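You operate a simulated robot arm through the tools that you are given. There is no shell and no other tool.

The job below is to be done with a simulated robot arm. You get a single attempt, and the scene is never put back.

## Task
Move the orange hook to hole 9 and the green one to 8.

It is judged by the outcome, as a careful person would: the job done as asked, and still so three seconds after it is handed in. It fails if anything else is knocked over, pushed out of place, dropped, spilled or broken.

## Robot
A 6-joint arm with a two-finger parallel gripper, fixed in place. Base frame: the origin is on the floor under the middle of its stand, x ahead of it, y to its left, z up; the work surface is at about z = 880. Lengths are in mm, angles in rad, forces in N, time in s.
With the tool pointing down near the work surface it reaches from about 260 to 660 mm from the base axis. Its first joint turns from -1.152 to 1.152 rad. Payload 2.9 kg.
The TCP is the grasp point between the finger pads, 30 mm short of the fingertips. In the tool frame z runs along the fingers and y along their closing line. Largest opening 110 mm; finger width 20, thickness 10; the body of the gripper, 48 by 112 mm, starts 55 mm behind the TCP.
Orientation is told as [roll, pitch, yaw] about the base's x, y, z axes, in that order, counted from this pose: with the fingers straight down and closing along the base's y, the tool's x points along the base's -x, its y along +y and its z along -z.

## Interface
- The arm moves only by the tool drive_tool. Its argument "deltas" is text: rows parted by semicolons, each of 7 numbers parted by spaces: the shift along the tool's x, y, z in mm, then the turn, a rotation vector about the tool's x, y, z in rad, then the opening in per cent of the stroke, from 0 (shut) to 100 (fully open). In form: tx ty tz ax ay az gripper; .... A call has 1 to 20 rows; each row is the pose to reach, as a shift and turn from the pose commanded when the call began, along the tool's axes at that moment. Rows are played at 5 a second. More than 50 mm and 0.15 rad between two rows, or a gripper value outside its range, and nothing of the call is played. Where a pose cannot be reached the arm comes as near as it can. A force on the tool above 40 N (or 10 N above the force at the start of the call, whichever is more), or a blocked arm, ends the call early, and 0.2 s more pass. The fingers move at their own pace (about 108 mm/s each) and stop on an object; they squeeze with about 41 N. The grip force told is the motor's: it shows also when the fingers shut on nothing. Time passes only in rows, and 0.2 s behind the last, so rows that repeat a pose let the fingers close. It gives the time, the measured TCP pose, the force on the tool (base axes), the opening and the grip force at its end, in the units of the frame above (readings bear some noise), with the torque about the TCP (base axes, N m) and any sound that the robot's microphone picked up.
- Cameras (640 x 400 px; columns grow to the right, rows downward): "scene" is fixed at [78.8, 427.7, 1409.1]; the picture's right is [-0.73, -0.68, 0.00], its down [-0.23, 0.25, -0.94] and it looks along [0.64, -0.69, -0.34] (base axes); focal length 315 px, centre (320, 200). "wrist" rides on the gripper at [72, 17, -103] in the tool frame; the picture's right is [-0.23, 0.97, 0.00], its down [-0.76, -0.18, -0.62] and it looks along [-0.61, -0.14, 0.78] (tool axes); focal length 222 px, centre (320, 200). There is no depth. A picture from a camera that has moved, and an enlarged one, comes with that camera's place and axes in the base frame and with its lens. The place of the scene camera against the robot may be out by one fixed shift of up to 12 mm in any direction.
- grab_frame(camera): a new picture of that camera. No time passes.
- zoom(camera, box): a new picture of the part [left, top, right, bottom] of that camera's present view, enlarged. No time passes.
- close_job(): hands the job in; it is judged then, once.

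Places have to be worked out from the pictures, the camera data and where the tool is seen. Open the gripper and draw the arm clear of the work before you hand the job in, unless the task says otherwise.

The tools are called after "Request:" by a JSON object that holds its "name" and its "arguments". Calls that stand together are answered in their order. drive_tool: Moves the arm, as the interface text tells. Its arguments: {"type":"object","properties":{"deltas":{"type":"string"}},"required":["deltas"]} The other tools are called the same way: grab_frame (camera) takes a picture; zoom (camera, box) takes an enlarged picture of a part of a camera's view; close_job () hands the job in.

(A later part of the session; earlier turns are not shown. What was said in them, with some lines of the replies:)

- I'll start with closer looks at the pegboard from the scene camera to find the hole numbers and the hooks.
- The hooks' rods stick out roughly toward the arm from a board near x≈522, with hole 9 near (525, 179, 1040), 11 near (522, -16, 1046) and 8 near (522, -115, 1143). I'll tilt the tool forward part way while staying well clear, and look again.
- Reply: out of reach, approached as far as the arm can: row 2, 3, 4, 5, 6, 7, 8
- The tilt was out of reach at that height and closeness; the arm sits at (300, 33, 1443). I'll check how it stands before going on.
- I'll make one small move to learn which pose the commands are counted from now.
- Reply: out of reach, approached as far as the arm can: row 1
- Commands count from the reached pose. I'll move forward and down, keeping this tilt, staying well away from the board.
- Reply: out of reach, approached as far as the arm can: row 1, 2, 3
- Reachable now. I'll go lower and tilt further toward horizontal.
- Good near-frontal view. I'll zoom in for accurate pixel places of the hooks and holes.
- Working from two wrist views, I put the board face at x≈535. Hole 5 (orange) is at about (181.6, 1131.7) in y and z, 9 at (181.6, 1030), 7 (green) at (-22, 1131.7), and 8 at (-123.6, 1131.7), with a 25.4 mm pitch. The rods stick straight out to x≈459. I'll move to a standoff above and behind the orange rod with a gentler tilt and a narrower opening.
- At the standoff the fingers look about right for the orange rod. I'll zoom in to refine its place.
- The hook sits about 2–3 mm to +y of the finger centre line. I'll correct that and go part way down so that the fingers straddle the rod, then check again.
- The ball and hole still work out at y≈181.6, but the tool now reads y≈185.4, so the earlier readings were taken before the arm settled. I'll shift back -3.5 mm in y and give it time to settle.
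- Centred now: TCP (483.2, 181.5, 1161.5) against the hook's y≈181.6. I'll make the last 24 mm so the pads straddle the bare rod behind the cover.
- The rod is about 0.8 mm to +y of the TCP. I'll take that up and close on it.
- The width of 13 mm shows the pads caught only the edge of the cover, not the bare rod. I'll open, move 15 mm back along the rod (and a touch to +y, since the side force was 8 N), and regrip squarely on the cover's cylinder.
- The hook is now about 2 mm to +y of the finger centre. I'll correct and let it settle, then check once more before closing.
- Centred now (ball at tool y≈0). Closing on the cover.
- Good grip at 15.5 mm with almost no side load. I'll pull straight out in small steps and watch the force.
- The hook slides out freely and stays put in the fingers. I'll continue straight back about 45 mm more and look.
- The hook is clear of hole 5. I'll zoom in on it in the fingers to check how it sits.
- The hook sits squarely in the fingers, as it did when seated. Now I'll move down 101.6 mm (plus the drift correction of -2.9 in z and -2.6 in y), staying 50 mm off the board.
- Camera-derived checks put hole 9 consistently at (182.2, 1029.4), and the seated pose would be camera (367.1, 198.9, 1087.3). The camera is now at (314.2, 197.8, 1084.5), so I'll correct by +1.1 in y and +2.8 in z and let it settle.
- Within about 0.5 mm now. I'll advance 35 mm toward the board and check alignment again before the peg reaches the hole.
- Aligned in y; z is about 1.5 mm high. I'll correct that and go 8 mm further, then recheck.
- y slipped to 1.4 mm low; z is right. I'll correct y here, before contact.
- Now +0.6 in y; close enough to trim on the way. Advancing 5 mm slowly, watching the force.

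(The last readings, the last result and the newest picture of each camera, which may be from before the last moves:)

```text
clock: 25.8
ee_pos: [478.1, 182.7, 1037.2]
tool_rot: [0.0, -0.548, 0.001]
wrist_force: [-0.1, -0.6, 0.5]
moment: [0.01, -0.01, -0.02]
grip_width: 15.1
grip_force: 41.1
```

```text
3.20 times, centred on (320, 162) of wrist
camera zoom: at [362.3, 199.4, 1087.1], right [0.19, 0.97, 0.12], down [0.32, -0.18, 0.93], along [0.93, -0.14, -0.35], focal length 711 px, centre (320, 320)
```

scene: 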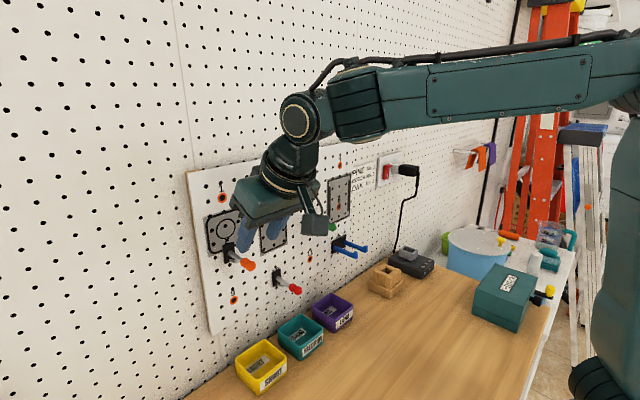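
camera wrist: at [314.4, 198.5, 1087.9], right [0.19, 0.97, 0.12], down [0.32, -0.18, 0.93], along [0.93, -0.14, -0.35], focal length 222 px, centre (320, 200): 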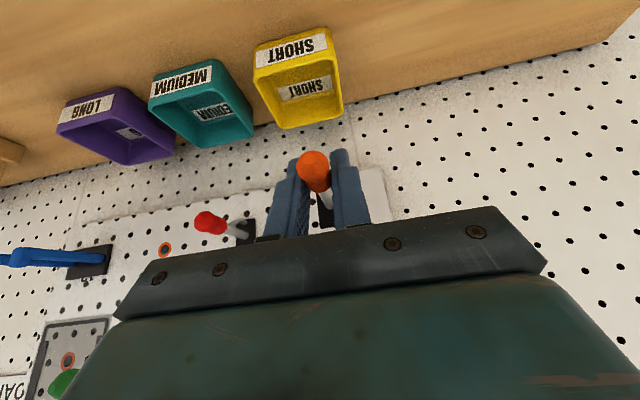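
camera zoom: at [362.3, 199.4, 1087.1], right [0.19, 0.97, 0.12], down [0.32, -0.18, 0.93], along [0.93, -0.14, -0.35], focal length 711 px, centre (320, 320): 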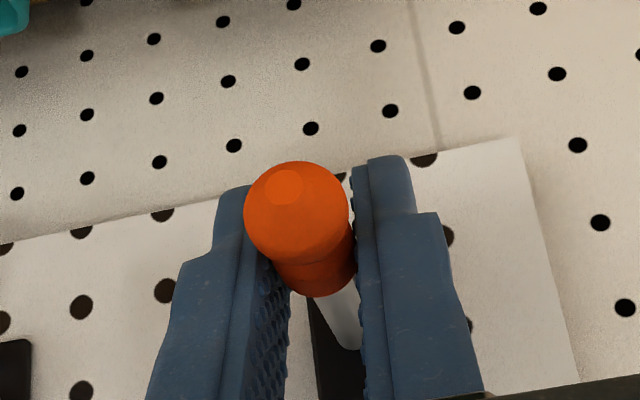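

Aligned within half a millimetre with no contact force; 4.8 mm to go. Pushing on gently.

Request:
{"name": "drive_tool", "arguments": {"deltas": "-1.4 -0.3 0.7 0 0 0 0; -2.7 -0.4 1.4 0 0 0 0; -3.5 -0.4 1.9 0 0 0 0; -4.2 -0.4 2.3 0 0 0 0; -4.2 -0.4 2.3 0 0 0 0; -4.2 -0.4 2.3 0 0 0 0"}}

Request:
{"name": "zoom", "arguments": {"camera": "wrist", "box": [220, 100, 420, 225]}}

Request:
{"name": "zoom", "arguments": {"camera": "scene", "box": [200, 250, 320, 325]}}

```text
clock: 27.2
ee_pos: [483.0, 182.3, 1037.9]
tool_rot: [-0.001, -0.547, -0.001]
wrist_force: [-9.1, -2.4, 1.8]
moment: [-0.06, -0.08, -0.16]
grip_width: 15.7
grip_force: 40.9
```

```text
3.20 times, centred on (320, 162) of wrist
camera zoom: at [367.4, 198.9, 1087.5], right [0.19, 0.97, 0.12], down [0.33, -0.18, 0.93], along [0.93, -0.14, -0.35], focal length 711 px, centre (320, 320)
```

zoom: 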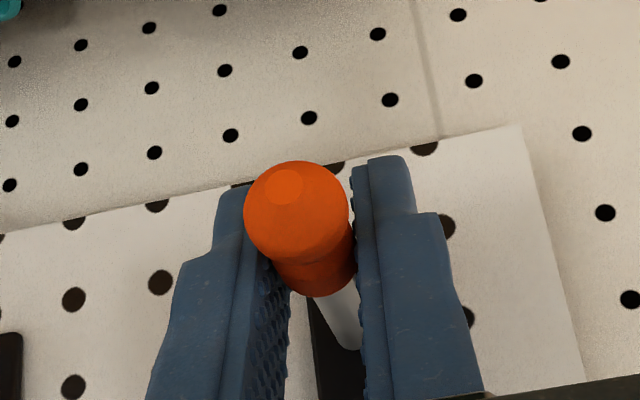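

```text
5.33 times, centred on (260, 288) of scene
camera zoom: at [78.5, 427.6, 1409.1], right [-0.73, -0.68, 0.0], down [-0.23, 0.25, -0.94], along [0.64, -0.69, -0.34], focal length 1679 px, centre (640, -267)
```

zoom: 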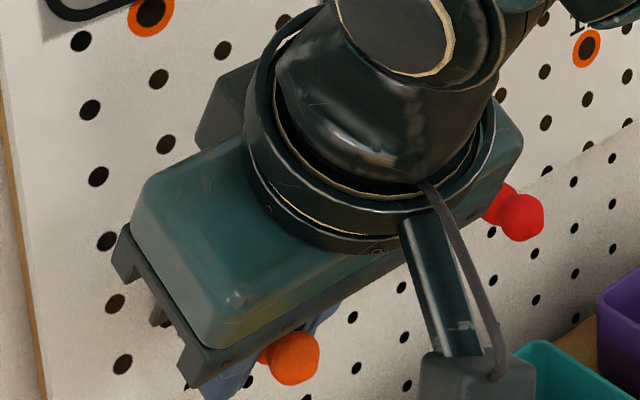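

The tool is back at the same relative seated pose (camera 367.4, 198.9, 1087.5) and the board pushes back with about 9 N, so the plate is against the board with the peg in hole 9. One more small push, then I'll open slowly.

Request:
{"name": "drive_tool", "arguments": {"deltas": "-0.4 0 0.25 0 0 0 0; -0.85 0 0.5 0 0 0 0; -0.85 0 0.5 0 0 0 0"}}

```text
clock: 28.0
ee_pos: [482.1, 183.3, 1036.9]
tool_rot: [-0.002, -0.548, 0.0]
wrist_force: [-9.0, -5.5, -1.2]
moment: [-0.1, 0.03, -0.13]
grip_width: 15.4
grip_force: 41.0
```

Seated. Now I'll open the fingers gradually and see whether the hook stays.

Request:
{"name": "drive_tool", "arguments": {"deltas": "0.8 0 -0.5 0 0 0 0; 0.8 0 -0.5 0 0 0 16; 0.8 0 -0.5 0 0 0 20; 0.8 0 -0.5 0 0 0 28; 0.8 0 -0.5 0 0 0 34; 0.8 0 -0.5 0 0 0 34"}}

Request:
{"name": "zoom", "arguments": {"camera": "wrist", "box": [220, 100, 420, 225]}}

Request:
{"name": "zoom", "arguments": {"camera": "scene", "box": [200, 250, 320, 325]}}

```text
clock: 29.4
ee_pos: [482.6, 182.0, 1037.1]
tool_rot: [0.0, -0.548, 0.001]
wrist_force: [-0.7, -0.3, 0.5]
moment: [0.0, 0.02, 0.03]
grip_width: 37.3
grip_force: 0.0
```

```text
3.20 times, centred on (320, 162) of wrist
camera zoom: at [367.5, 198.5, 1087.5], right [0.19, 0.97, 0.12], down [0.32, -0.18, 0.93], along [0.93, -0.14, -0.35], focal length 711 px, centre (320, 320)
```

zoom: 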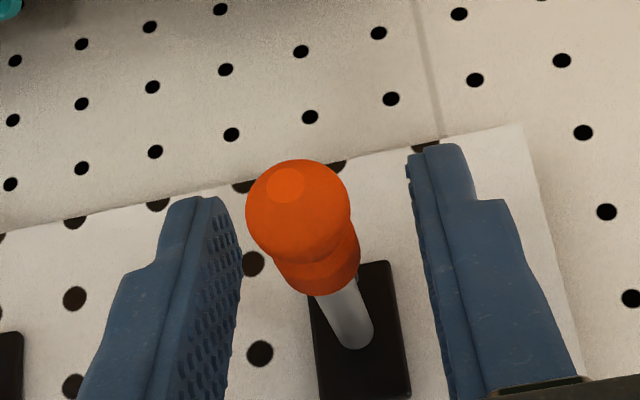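

```text
5.33 times, centred on (260, 288) of scene
camera zoom: at [78.8, 427.7, 1409.1], right [-0.73, -0.68, 0.0], down [-0.23, 0.25, -0.94], along [0.64, -0.69, -0.34], focal length 1679 px, centre (640, -267)
```

zoom: 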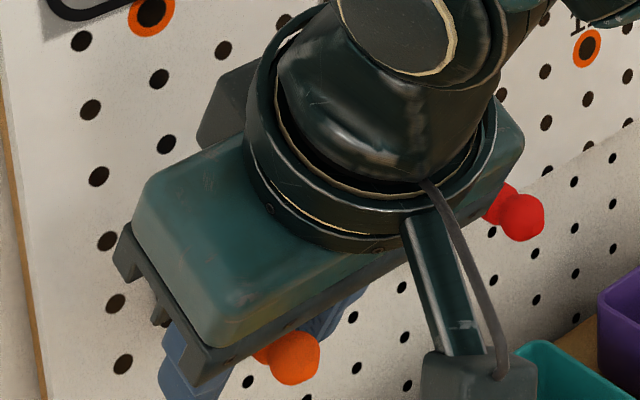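

The orange hook stays in hole 9. I'll back the fingers out along their own axis, up and away, then look at it.

Request:
{"name": "drive_tool", "arguments": {"deltas": "0 0 -15 0 0 0 34; 0 0 -35 0 0 0 34; 0 0 -60 0 0 0 34; 0 0 -90 0 0 0 34; 10 0 -115 0 0 0 34; 10 0 -115 0 0 0 34"}}

Request:
{"name": "grab_frame", "arguments": {"camera": "wrist"}}

Request:
{"name": "zoom", "arguments": {"camera": "scene", "box": [180, 220, 340, 320]}}

```text
clock: 30.8
ee_pos: [416.1, 182.3, 1130.7]
tool_rot: [-0.001, -0.548, 0.0]
wrist_force: [0.1, 0.2, -0.2]
moment: [0.01, 0.0, 0.0]
grip_width: 37.5
grip_force: 0.1
```

```text
taken
camera wrist: at [299.8, 199.2, 1181.2], right [0.19, 0.97, 0.12], down [0.32, -0.18, 0.93], along [0.93, -0.14, -0.35], focal length 222 px, centre (320, 200)
```

wrist: 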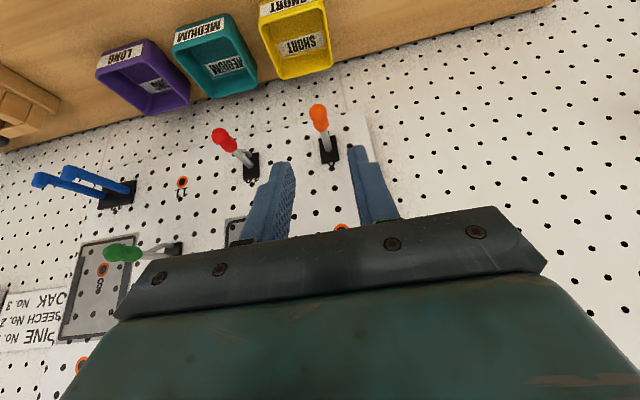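

```text
4.00 times, centred on (260, 270) of scene
camera zoom: at [78.8, 427.7, 1409.1], right [-0.73, -0.68, 0.0], down [-0.23, 0.25, -0.94], along [0.64, -0.69, -0.34], focal length 1259 px, centre (560, -80)
```

zoom: 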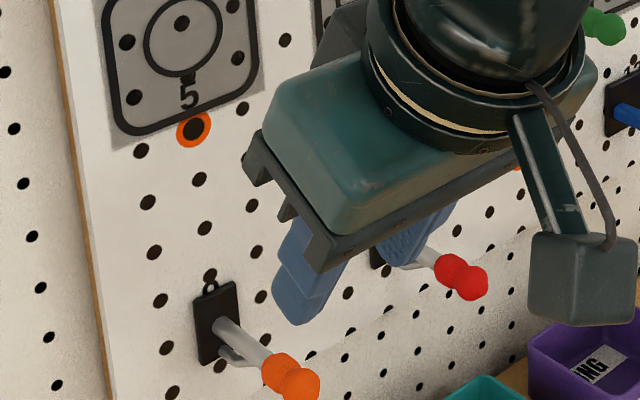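

The orange hook sits flush in hole 9. Now I'll rise and move across to the standoff above the green hook (y≈-21).

Request:
{"name": "drive_tool", "arguments": {"deltas": "-25 -10 -26 0 0 0 40; -45 -40 -45 0 0 0 40; -55.6 -80 -52.7 0 0 0 40; -55.6 -120 -52.7 0 0 0 40; -55.6 -160 -52.7 0 0 0 40; -55.6 -190 -52.7 0 0 0 40; -55.6 -203.3 -52.7 0 0 0 40; -55.6 -203.3 -52.7 0 0 0 40; -55.6 -203.3 -52.7 0 0 0 40"}}

Request:
{"name": "grab_frame", "arguments": {"camera": "wrist"}}

Request:
{"name": "zoom", "arguments": {"camera": "wrist", "box": [220, 70, 420, 195]}}

Request:
{"name": "zoom", "arguments": {"camera": "scene", "box": [180, 220, 340, 320]}}

```text
clock: 32.8
ee_pos: [434.5, -18.7, 1203.0]
tool_rot: [0.002, -0.549, -0.002]
wrist_force: [0.5, -0.1, 0.4]
moment: [0.0, 0.01, 0.0]
grip_width: 44.1
grip_force: 0.1
```

```text
taken
camera wrist: at [318.4, -3.8, 1254.0], right [0.19, 0.97, 0.12], down [0.32, -0.18, 0.93], along [0.93, -0.14, -0.35], focal length 222 px, centre (320, 200)
```

wrist: 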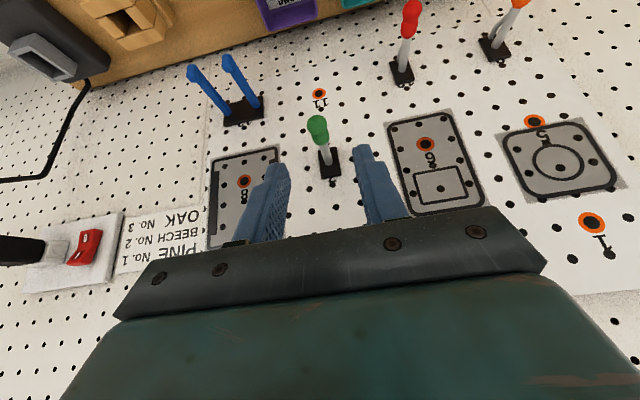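

```text
3.20 times, centred on (320, 132) of wrist
camera zoom: at [318.4, -3.8, 1254.0], right [0.19, 0.97, 0.12], down [0.32, -0.18, 0.93], along [0.93, -0.14, -0.35], focal length 711 px, centre (320, 416)
```

zoom: 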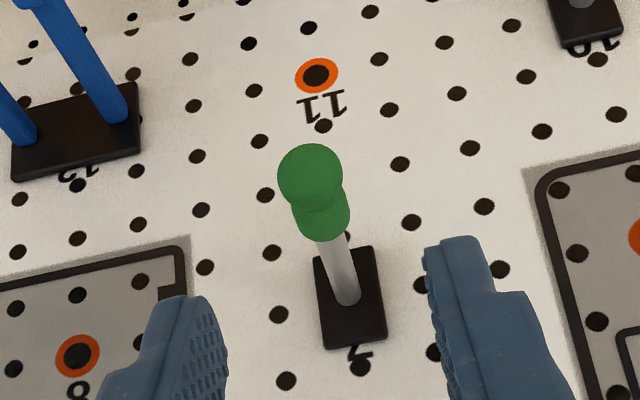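

```text
4.00 times, centred on (260, 270) of scene
camera zoom: at [78.8, 427.7, 1409.1], right [-0.73, -0.68, 0.0], down [-0.23, 0.25, -0.94], along [0.64, -0.69, -0.34], focal length 1259 px, centre (560, -80)
```

zoom: 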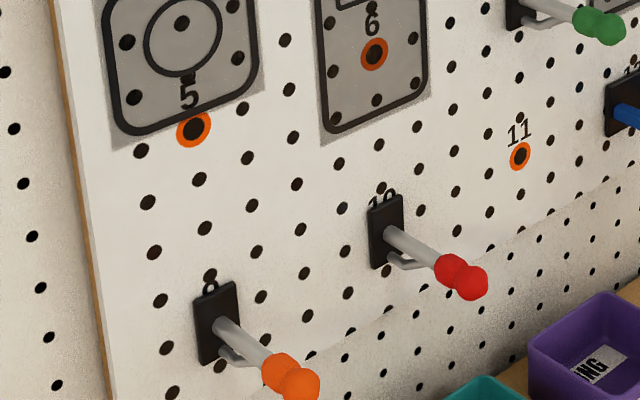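

The orange hook looks seated just like the red one. The green ball is at about y=-21.1 and the finger centre at about -20.5, so I'll go down 60 mm along the approach, trim, and check.

Request:
{"name": "drive_tool", "arguments": {"deltas": "-2 -0.5 20 0 0 0 40; -4 -0.5 40 0 0 0 40; -6 -0.5 60 0 0 0 40; -6 -0.5 60 0 0 0 40; -6 -0.5 60 0 0 0 40; -6 -0.5 60 0 0 0 40"}}

Request:
{"name": "zoom", "arguments": {"camera": "wrist", "box": [220, 70, 420, 195]}}

```text
clock: 34.2
ee_pos: [472.9, -22.0, 1156.5]
tool_rot: [-0.001, -0.548, 0.0]
wrist_force: [0.2, -0.3, -1.0]
moment: [0.02, -0.02, -0.01]
grip_width: 44.0
grip_force: 0.0
```

```text
3.20 times, centred on (320, 132) of wrist
camera zoom: at [357.3, -5.4, 1206.7], right [0.19, 0.97, 0.12], down [0.32, -0.18, 0.93], along [0.93, -0.14, -0.35], focal length 711 px, centre (320, 416)
```

zoom: 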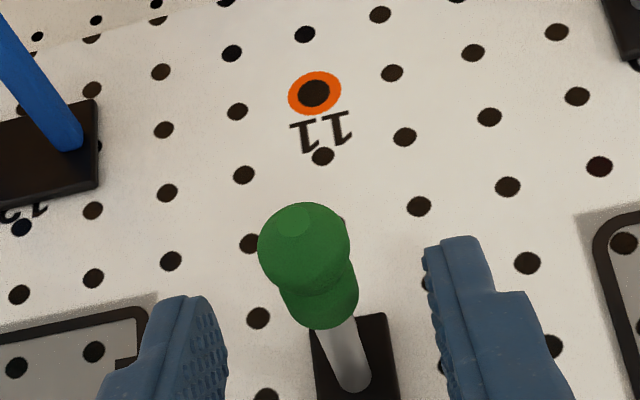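

The hook is about 0.9 mm to +y of the finger centre. Final 20 mm of the approach with that trim.

Request:
{"name": "drive_tool", "arguments": {"deltas": "0.4 0.9 10 0 0 0 36; 0.9 0.9 20.3 0 0 0 32; 0.9 0.9 20.3 0 0 0 32; 0.9 0.9 20.3 0 0 0 32; 0.9 0.9 20.3 0 0 0 32"}}

Request:
{"name": "zoom", "arguments": {"camera": "wrist", "box": [220, 70, 420, 195]}}

```text
clock: 35.4
ee_pos: [480.4, -21.6, 1138.4]
tool_rot: [-0.001, -0.548, 0.0]
wrist_force: [-0.2, -0.1, -0.5]
moment: [0.0, 0.0, -0.02]
grip_width: 35.2
grip_force: 0.1
```

```text
3.20 times, centred on (320, 132) of wrist
camera zoom: at [364.5, -5.2, 1188.4], right [0.19, 0.97, 0.12], down [0.32, -0.18, 0.93], along [0.93, -0.14, -0.35], focal length 711 px, centre (320, 416)
```

zoom: 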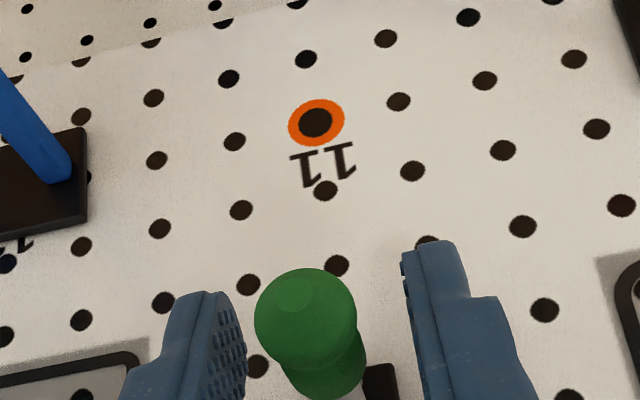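

About 0.7 mm of trim in y and 2 mm further forward, then close gradually.

Request:
{"name": "drive_tool", "arguments": {"deltas": "-1.7 0.7 1 0 0 0 30; -1.7 0.7 1 0 0 0 30; -1.7 0.7 1 0 0 0 25; -1.7 0.7 1 0 0 0 18; -1.7 0.7 1 0 0 0 13; -1.7 0.7 1 0 0 0 0; -1.7 0.7 1 0 0 0 0; -1.7 0.7 1 0 0 0 0"}}

Request:
{"name": "zoom", "arguments": {"camera": "wrist", "box": [220, 70, 420, 195]}}

Request:
{"name": "zoom", "arguments": {"camera": "scene", "box": [250, 170, 410, 270]}}

```text
clock: 37.2
ee_pos: [481.9, -21.0, 1140.1]
tool_rot: [0.0, -0.548, -0.003]
wrist_force: [0.8, -3.9, -0.6]
moment: [0.02, 0.02, 0.15]
grip_width: 15.6
grip_force: 41.1
```

```text
3.20 times, centred on (320, 132) of wrist
camera zoom: at [366.5, -4.1, 1188.8], right [0.2, 0.97, 0.12], down [0.32, -0.18, 0.93], along [0.93, -0.14, -0.35], focal length 711 px, centre (320, 416)
```

zoom: 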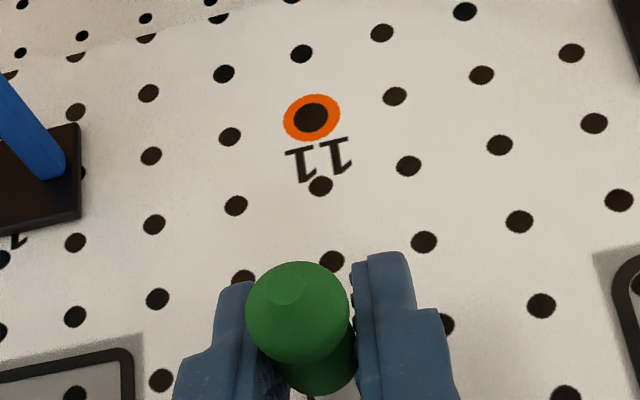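

```text
4.00 times, centred on (330, 220) of scene
camera zoom: at [78.9, 427.5, 1409.1], right [-0.73, -0.68, 0.0], down [-0.23, 0.25, -0.94], along [0.64, -0.69, -0.34], focal length 1259 px, centre (280, 120)
```

zoom: 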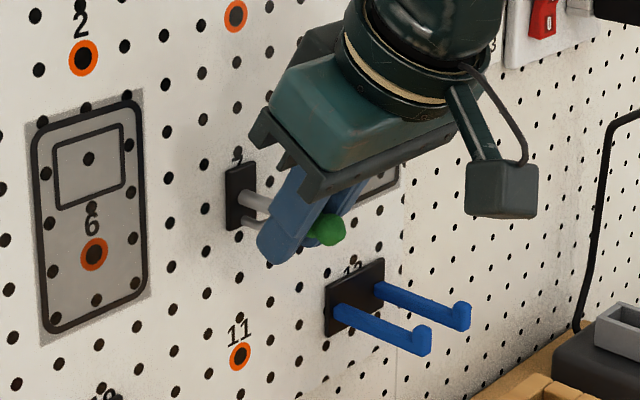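

Good grip at 15.6 mm with the camera at (366.5, -4.1, 1188.8), so the seated pose for hole 8 should be camera (366.5, -105.7, 1188.8). I'll pull straight out.

Request:
{"name": "drive_tool", "arguments": {"deltas": "0.85 0 -0.52 0 0 0 0; 2.56 0 -1.56 0 0 0 0; 5.1 0 -3.1 0 0 0 0; 10 0 -6.1 0 0 0 0; 18 0 -11 0 0 0 0; 26.5 0 -16.2 0 0 0 0; 35 0 -21.4 0 0 0 0; 43.5 0 -26.5 0 0 0 0; 43.5 0 -26.5 0 0 0 0; 43.5 0 -26.5 0 0 0 0"}}

Request:
{"name": "zoom", "arguments": {"camera": "wrist", "box": [220, 70, 420, 195]}}

Request:
{"name": "zoom", "arguments": {"camera": "scene", "box": [250, 170, 410, 270]}}

```text
clock: 39.4
ee_pos: [432.5, -19.6, 1141.5]
tool_rot: [0.001, -0.548, 0.001]
wrist_force: [-0.2, 0.6, 0.6]
moment: [0.02, 0.02, 0.0]
grip_width: 15.7
grip_force: 40.7
```

```text
3.20 times, centred on (320, 132) of wrist
camera zoom: at [316.0, -2.7, 1189.9], right [0.19, 0.97, 0.12], down [0.32, -0.18, 0.93], along [0.93, -0.14, -0.35], focal length 711 px, centre (320, 416)
```

zoom: 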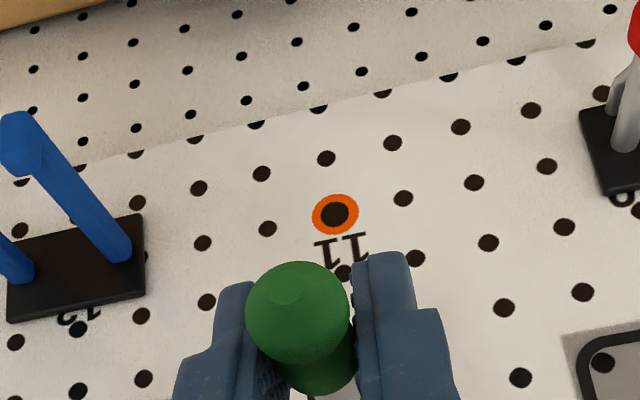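

```text
4.00 times, centred on (330, 220) of scene
camera zoom: at [78.8, 427.7, 1409.1], right [-0.73, -0.68, 0.0], down [-0.23, 0.25, -0.94], along [0.64, -0.69, -0.34], focal length 1259 px, centre (280, 120)
```

zoom: 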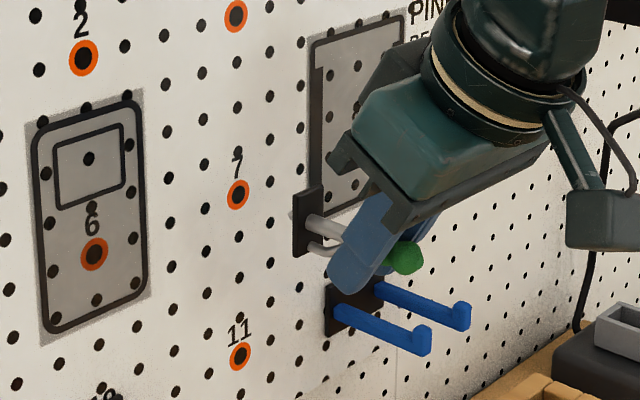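

The hook is out and its short peg is visible behind the plate. I'll move sideways 103 mm in -y to line up with hole 8.

Request:
{"name": "drive_tool", "arguments": {"deltas": "0.1 -20 0.2 0 0 0 0; 0.2 -42 0.4 0 0 0 0; 0.4 -64 0.6 0 0 0 0; 0.5 -86 0.8 0 0 0 0; 0.6 -103 0.9 0 0 0 0; 0.6 -103 0.9 0 0 0 0; 0.6 -103 0.9 0 0 0 0; 0.6 -103 0.9 0 0 0 0"}}

Request:
{"name": "grab_frame", "arguments": {"camera": "wrist"}}

Request:
{"name": "zoom", "arguments": {"camera": "scene", "box": [270, 160, 430, 260]}}

```text
clock: 41.2
ee_pos: [432.2, -123.2, 1136.2]
tool_rot: [0.0, -0.548, 0.0]
wrist_force: [1.2, 0.3, 0.5]
moment: [0.01, 0.03, 0.0]
grip_width: 15.6
grip_force: 40.9
```

```text
taken
camera wrist: at [316.0, -106.9, 1185.9], right [0.19, 0.97, 0.12], down [0.32, -0.18, 0.93], along [0.93, -0.14, -0.35], focal length 222 px, centre (320, 200)
```

wrist: 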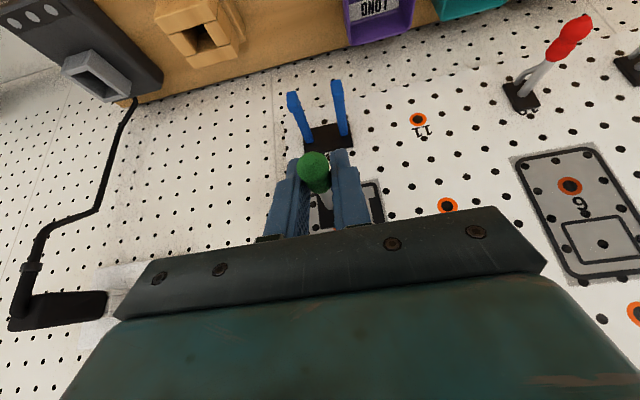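

```text
4.00 times, centred on (350, 210) of scene
camera zoom: at [78.8, 427.7, 1409.1], right [-0.73, -0.68, 0.0], down [-0.23, 0.25, -0.94], along [0.64, -0.69, -0.34], focal length 1259 px, centre (200, 160)
```

zoom: 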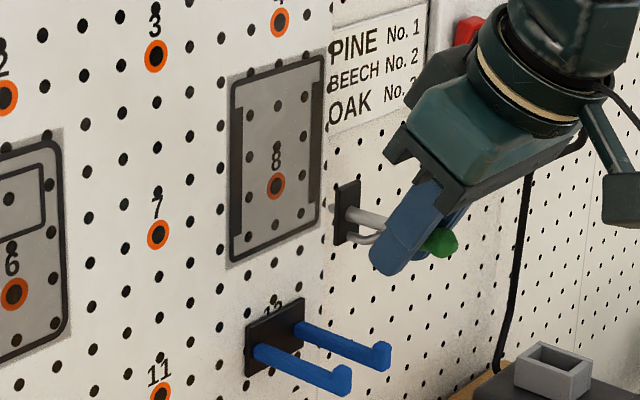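

I'm at y -1.2 and z -2.9 off the line for hole 8, so I'll correct that and settle.

Request:
{"name": "drive_tool", "arguments": {"deltas": "-1.5 1.2 -2.5 0 0 0 0; -1.5 1.2 -2.5 0 0 0 0; -1.5 1.2 -2.5 0 0 0 0; -1.5 1.2 -2.5 0 0 0 0"}}

Request:
{"name": "zoom", "arguments": {"camera": "wrist", "box": [220, 70, 420, 195]}}

```text
clock: 42.2
ee_pos: [432.0, -121.7, 1140.3]
tool_rot: [0.001, -0.549, 0.001]
wrist_force: [0.3, 0.9, -0.1]
moment: [0.0, -0.03, -0.01]
grip_width: 15.6
grip_force: 41.0
```

```text
3.20 times, centred on (320, 132) of wrist
camera zoom: at [316.2, -105.3, 1189.7], right [0.19, 0.97, 0.12], down [0.32, -0.18, 0.93], along [0.93, -0.14, -0.35], focal length 711 px, centre (320, 416)
```

zoom: 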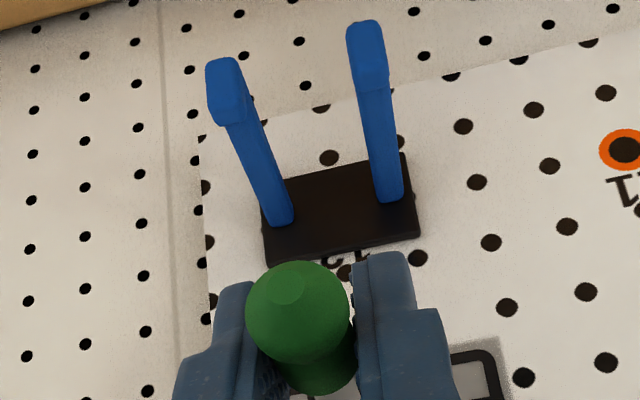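

Neighbouring holes check out (column at y≈-122.3). I'm within 0.5–0.9 mm, so I'll advance 35 mm with a small trim and check again.

Request:
{"name": "drive_tool", "arguments": {"deltas": "-9.8 -0.3 6.4 0 0 0 0; -19.6 -0.3 12.7 0 0 0 0; -29.4 -0.3 19.1 0 0 0 0; -29.4 -0.3 19.1 0 0 0 0; -29.4 -0.3 19.1 0 0 0 0; -29.4 -0.3 19.1 0 0 0 0"}}

Request:
{"name": "zoom", "arguments": {"camera": "wrist", "box": [220, 70, 420, 195]}}

Request:
{"name": "zoom", "arguments": {"camera": "scene", "box": [270, 160, 430, 260]}}

```text
clock: 43.6
ee_pos: [467.1, -121.5, 1139.4]
tool_rot: [-0.001, -0.55, -0.001]
wrist_force: [-0.4, 0.3, 0.2]
moment: [0.03, 0.04, 0.01]
grip_width: 15.6
grip_force: 41.4
```

```text
3.20 times, centred on (320, 132) of wrist
camera zoom: at [350.3, -105.6, 1189.0], right [0.19, 0.97, 0.12], down [0.32, -0.18, 0.93], along [0.93, -0.14, -0.35], focal length 711 px, centre (320, 416)
```

zoom: 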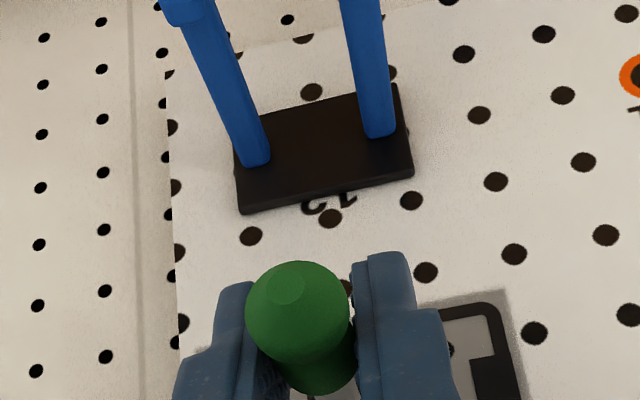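

```text
4.00 times, centred on (350, 210) of scene
camera zoom: at [78.8, 427.7, 1409.1], right [-0.73, -0.68, 0.0], down [-0.23, 0.25, -0.94], along [0.64, -0.69, -0.34], focal length 1259 px, centre (200, 160)
```

zoom: 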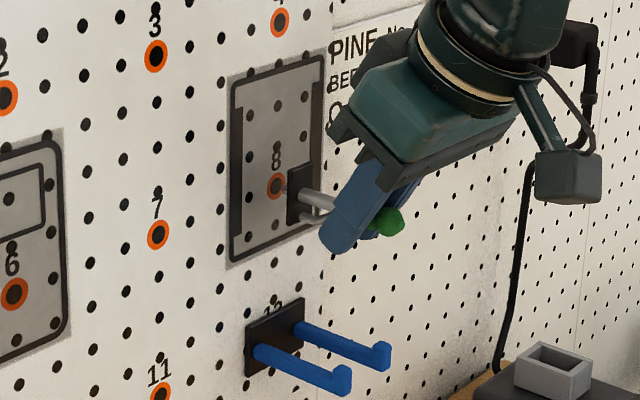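

The column of hole 8 measures -122.2, so the camera target of y≈-105.7 holds, and I'm right on it (350.3, -105.6, 1189.0). Advancing 9 mm more, then recheck.

Request:
{"name": "drive_tool", "arguments": {"deltas": "-3.8 0 2.4 0 0 0 0; -7.6 0 4.8 0 0 0 0; -7.6 0 4.8 0 0 0 0; -7.6 0 4.8 0 0 0 0; -7.6 0 4.8 0 0 0 0"}}

Request:
{"name": "zoom", "arguments": {"camera": "wrist", "box": [220, 70, 420, 195]}}

Request:
{"name": "zoom", "arguments": {"camera": "scene", "box": [310, 180, 390, 230]}}

```text
clock: 44.8
ee_pos: [475.1, -120.9, 1138.3]
tool_rot: [-0.001, -0.548, 0.002]
wrist_force: [-0.6, -0.8, 0.4]
moment: [0.0, 0.03, 0.0]
grip_width: 15.4
grip_force: 41.2
```

```text
3.20 times, centred on (320, 132) of wrist
camera zoom: at [359.8, -104.7, 1188.1], right [0.19, 0.97, 0.12], down [0.32, -0.18, 0.93], along [0.93, -0.14, -0.35], focal length 711 px, centre (320, 416)
```

zoom: 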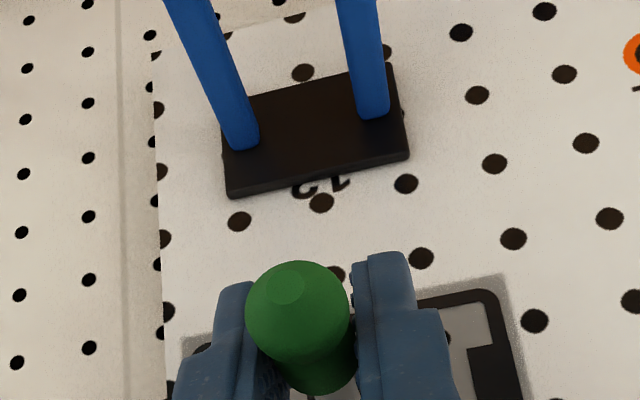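

```text
8.00 times, centred on (350, 205) of scene
camera zoom: at [78.8, 427.7, 1409.1], right [-0.73, -0.68, 0.0], down [-0.23, 0.25, -0.94], along [0.64, -0.69, -0.34], focal length 2519 px, centre (80, 160)
```

zoom: 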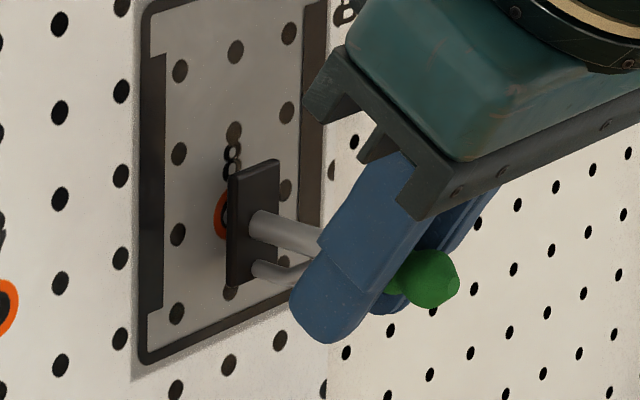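

Drifted +1.0 in y and -0.7 in z; I'll trim that before the last 6 mm.

Request:
{"name": "drive_tool", "arguments": {"deltas": "-0.6 -1 -0.3 0 0 0 0; -0.6 -1 -0.3 0 0 0 0; -0.6 -1 -0.3 0 0 0 0; -0.6 -1 -0.3 0 0 0 0"}}

Request:
{"name": "zoom", "arguments": {"camera": "wrist", "box": [220, 70, 420, 195]}}

```text
clock: 45.8
ee_pos: [476.2, -122.3, 1140.3]
tool_rot: [-0.002, -0.548, 0.001]
wrist_force: [-0.1, 0.8, -0.5]
moment: [-0.01, -0.02, 0.01]
grip_width: 15.7
grip_force: 40.6
```

```text
3.20 times, centred on (320, 132) of wrist
camera zoom: at [360.1, -105.8, 1189.2], right [0.19, 0.97, 0.12], down [0.32, -0.18, 0.93], along [0.93, -0.14, -0.35], focal length 711 px, centre (320, 416)
```

zoom: 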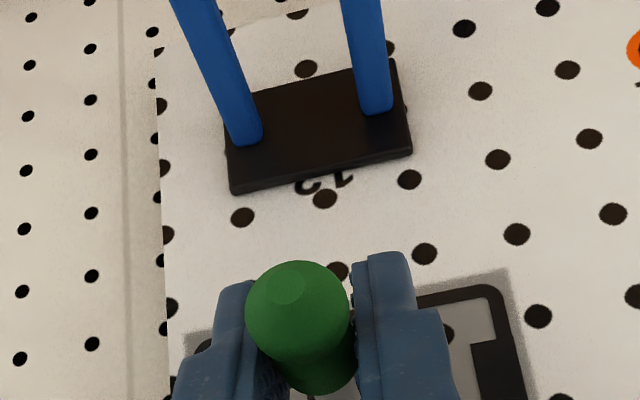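

On target within half a millimetre. Pushing the last 6–7 mm in slowly.

Request:
{"name": "drive_tool", "arguments": {"deltas": "-1.3 0 0.85 0 0 0 0; -2.6 0 1.7 0 0 0 0; -3.8 0 2.5 0 0 0 0; -4.8 0 3.1 0 0 0 0; -5.7 0 3.7 0 0 0 0; -5.7 0 3.7 0 0 0 0; -5.7 0 3.7 0 0 0 0"}}

Request:
{"name": "zoom", "arguments": {"camera": "wrist", "box": [220, 70, 420, 195]}}

Request:
{"name": "zoom", "arguments": {"camera": "scene", "box": [310, 180, 390, 230]}}

```text
clock: 47.4
ee_pos: [483.1, -121.7, 1139.7]
tool_rot: [-0.001, -0.547, 0.0]
wrist_force: [-15.5, 2.8, -2.2]
moment: [0.02, 0.12, 0.2]
grip_width: 15.6
grip_force: 40.5
```

```text
3.20 times, centred on (320, 132) of wrist
camera zoom: at [366.9, -106.0, 1189.3], right [0.19, 0.97, 0.12], down [0.33, -0.18, 0.93], along [0.92, -0.14, -0.35], focal length 711 px, centre (320, 416)
```

zoom: 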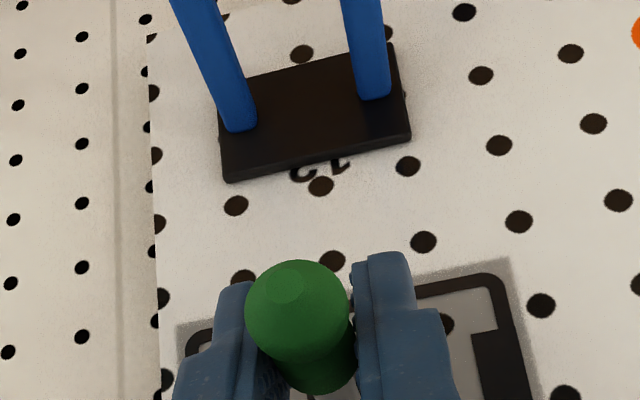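

```text
8.00 times, centred on (350, 205) of scene
camera zoom: at [78.3, 427.8, 1409.1], right [-0.73, -0.68, 0.0], down [-0.23, 0.25, -0.94], along [0.64, -0.69, -0.34], focal length 2519 px, centre (80, 160)
```

zoom: 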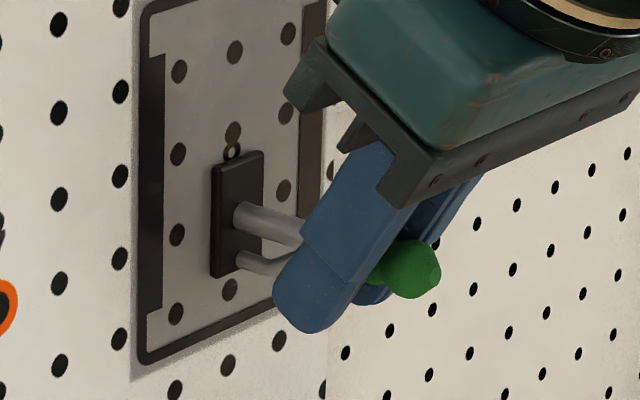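

The plate is flush over hole 8 with 15 N push-back at the expected depth. I'll ease the push and open the fingers.

Request:
{"name": "drive_tool", "arguments": {"deltas": "0.5 0 -0.3 0 0 0 0; 0.5 0 -0.3 0 0 0 16; 0.5 0 -0.3 0 0 0 20; 0.5 0 -0.3 0 0 0 28; 0.5 0 -0.3 0 0 0 34; 0.5 0 -0.3 0 0 0 34"}}

Request:
{"name": "zoom", "arguments": {"camera": "wrist", "box": [220, 70, 420, 195]}}

Request:
{"name": "zoom", "arguments": {"camera": "scene", "box": [310, 180, 390, 230]}}

```text
clock: 48.8
ee_pos: [483.6, -122.3, 1139.2]
tool_rot: [-0.001, -0.549, 0.0]
wrist_force: [0.5, -0.1, 0.4]
moment: [-0.01, 0.03, -0.04]
grip_width: 37.5
grip_force: 0.1
```

```text
3.20 times, centred on (320, 132) of wrist
camera zoom: at [367.4, -105.9, 1189.6], right [0.19, 0.97, 0.12], down [0.32, -0.18, 0.93], along [0.93, -0.14, -0.35], focal length 711 px, centre (320, 416)
```

zoom: 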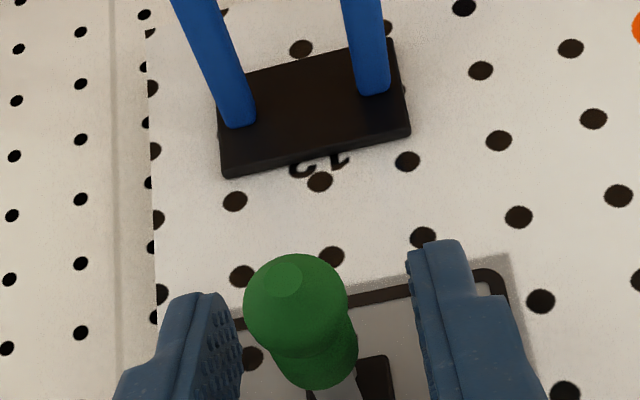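

```text
8.00 times, centred on (350, 205) of scene
camera zoom: at [78.8, 427.7, 1409.1], right [-0.73, -0.68, 0.0], down [-0.23, 0.25, -0.94], along [0.64, -0.69, -0.34], focal length 2519 px, centre (80, 160)
```

zoom: 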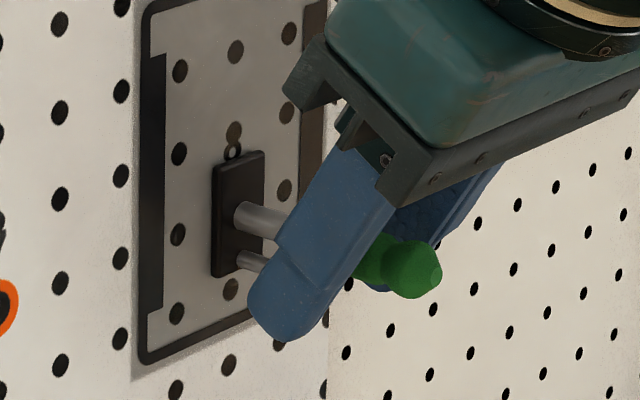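

The green hook stays seated in hole 8. I'll back out along the finger axis and then draw the arm away.

Request:
{"name": "drive_tool", "arguments": {"deltas": "0 0 -15 0 0 0 34; 0 0 -35 0 0 0 34; 0 0 -60 0 0 0 34; 0 0 -85 0 0 0 34; 0 0 -105 0 0 0 34; 0 0 -105 0 0 0 40"}}

Request:
{"name": "grab_frame", "arguments": {"camera": "wrist"}}

Request:
{"name": "grab_frame", "arguments": {"camera": "scene"}}

```text
clock: 50.2
ee_pos: [426.3, -120.9, 1230.8]
tool_rot: [0.0, -0.548, -0.001]
wrist_force: [0.1, -0.2, -0.4]
moment: [0.01, -0.01, 0.0]
grip_width: 44.2
grip_force: 0.1
```

```text
taken
camera wrist: at [310.3, -106.0, 1280.6], right [0.19, 0.97, 0.12], down [0.32, -0.18, 0.93], along [0.93, -0.14, -0.35], focal length 222 px, centre (320, 200)
```

wrist: 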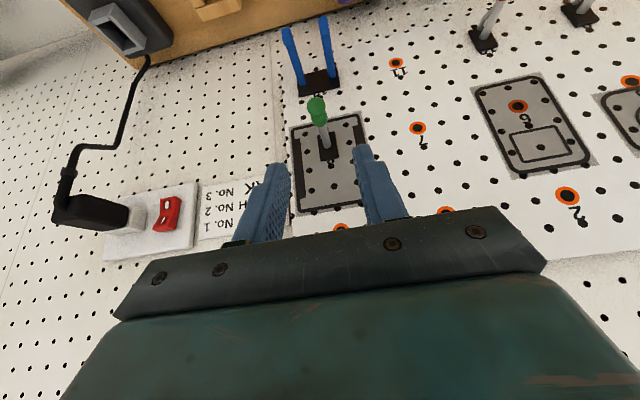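

```text
taken
```

scene: 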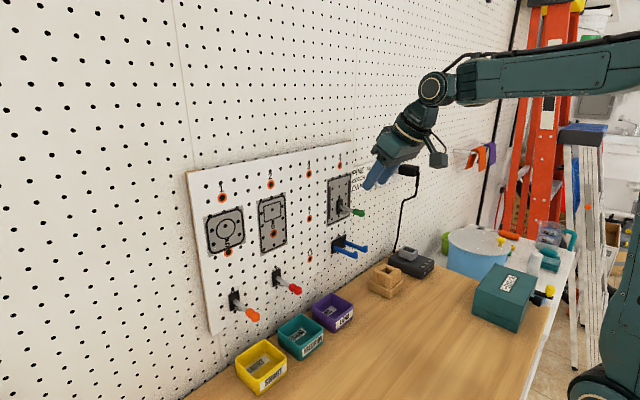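

Both hooks are in place and nothing else has moved. I'll draw the arm further back, open the gripper fully, and check both hooks closely.

Request:
{"name": "drive_tool", "arguments": {"deltas": "3 20 -17 0 0 0 60; 6.5 40 -35 0 0 0 80; 10 60 -53 0 0 0 100; 10 60 -53 0 0 0 100; 10 60 -53 0 0 0 100; 10 60 -53 0 0 0 100; 10 60 -53 0 0 0 100; 10 60 -53 0 0 0 100"}}

Request:
{"name": "zoom", "arguments": {"camera": "scene", "box": [190, 150, 390, 275]}}

Request:
{"name": "zoom", "arguments": {"camera": "scene", "box": [190, 230, 350, 330]}}

Request:
{"name": "grab_frame", "arguments": {"camera": "scene"}}

```text
clock: 52.0
ee_pos: [390.5, -62.2, 1268.3]
tool_rot: [0.0, -0.548, 0.0]
wrist_force: [0.1, 0.0, -0.1]
moment: [0.01, 0.05, 0.02]
grip_width: 109.7
grip_force: 0.0
```

```text
3.20 times, centred on (290, 212) of scene
camera zoom: at [78.8, 427.7, 1409.1], right [-0.73, -0.68, 0.0], down [-0.23, 0.25, -0.94], along [0.64, -0.69, -0.34], focal length 1008 px, centre (416, 160)
```

zoom: 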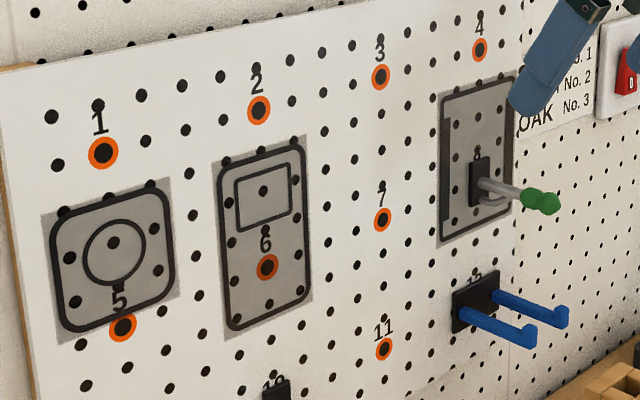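

```text
4.00 times, centred on (270, 280) of scene
camera zoom: at [78.8, 427.7, 1409.1], right [-0.73, -0.68, 0.0], down [-0.23, 0.25, -0.94], along [0.64, -0.69, -0.34], focal length 1259 px, centre (520, -120)
```

zoom: 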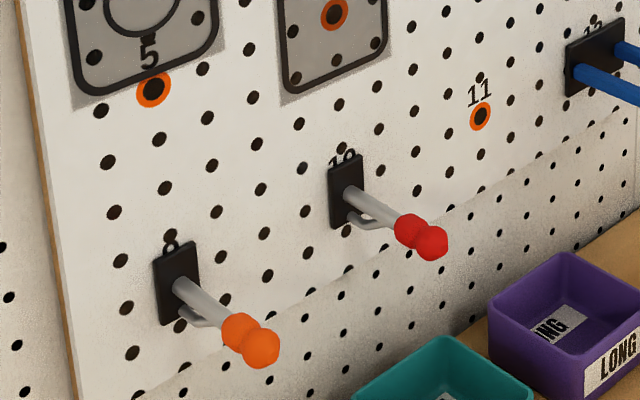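

```text
taken
```

scene: 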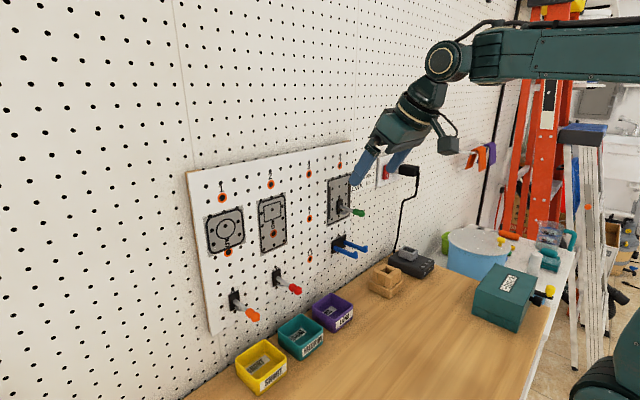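

The orange hook sits upright and flush in hole 9, and the green one in hole 8. The red and blue hooks, the boxes and everything else are where they were, and the arm is clear with the gripper open, so I'm handing the job in.

Request:
{"name": "close_job", "arguments": {}}

```text
The job is handed in.
```

The orange hook is now in hole 9 and the green one is in hole 8. Both sit upright and flush against the board, and both stayed put when I let go. In the last pictures the red and blue hooks, the boxes and everything else were where they started.

I opened the gripper, drew the arm clear of the board, and handed the job in. No result has come back yet.
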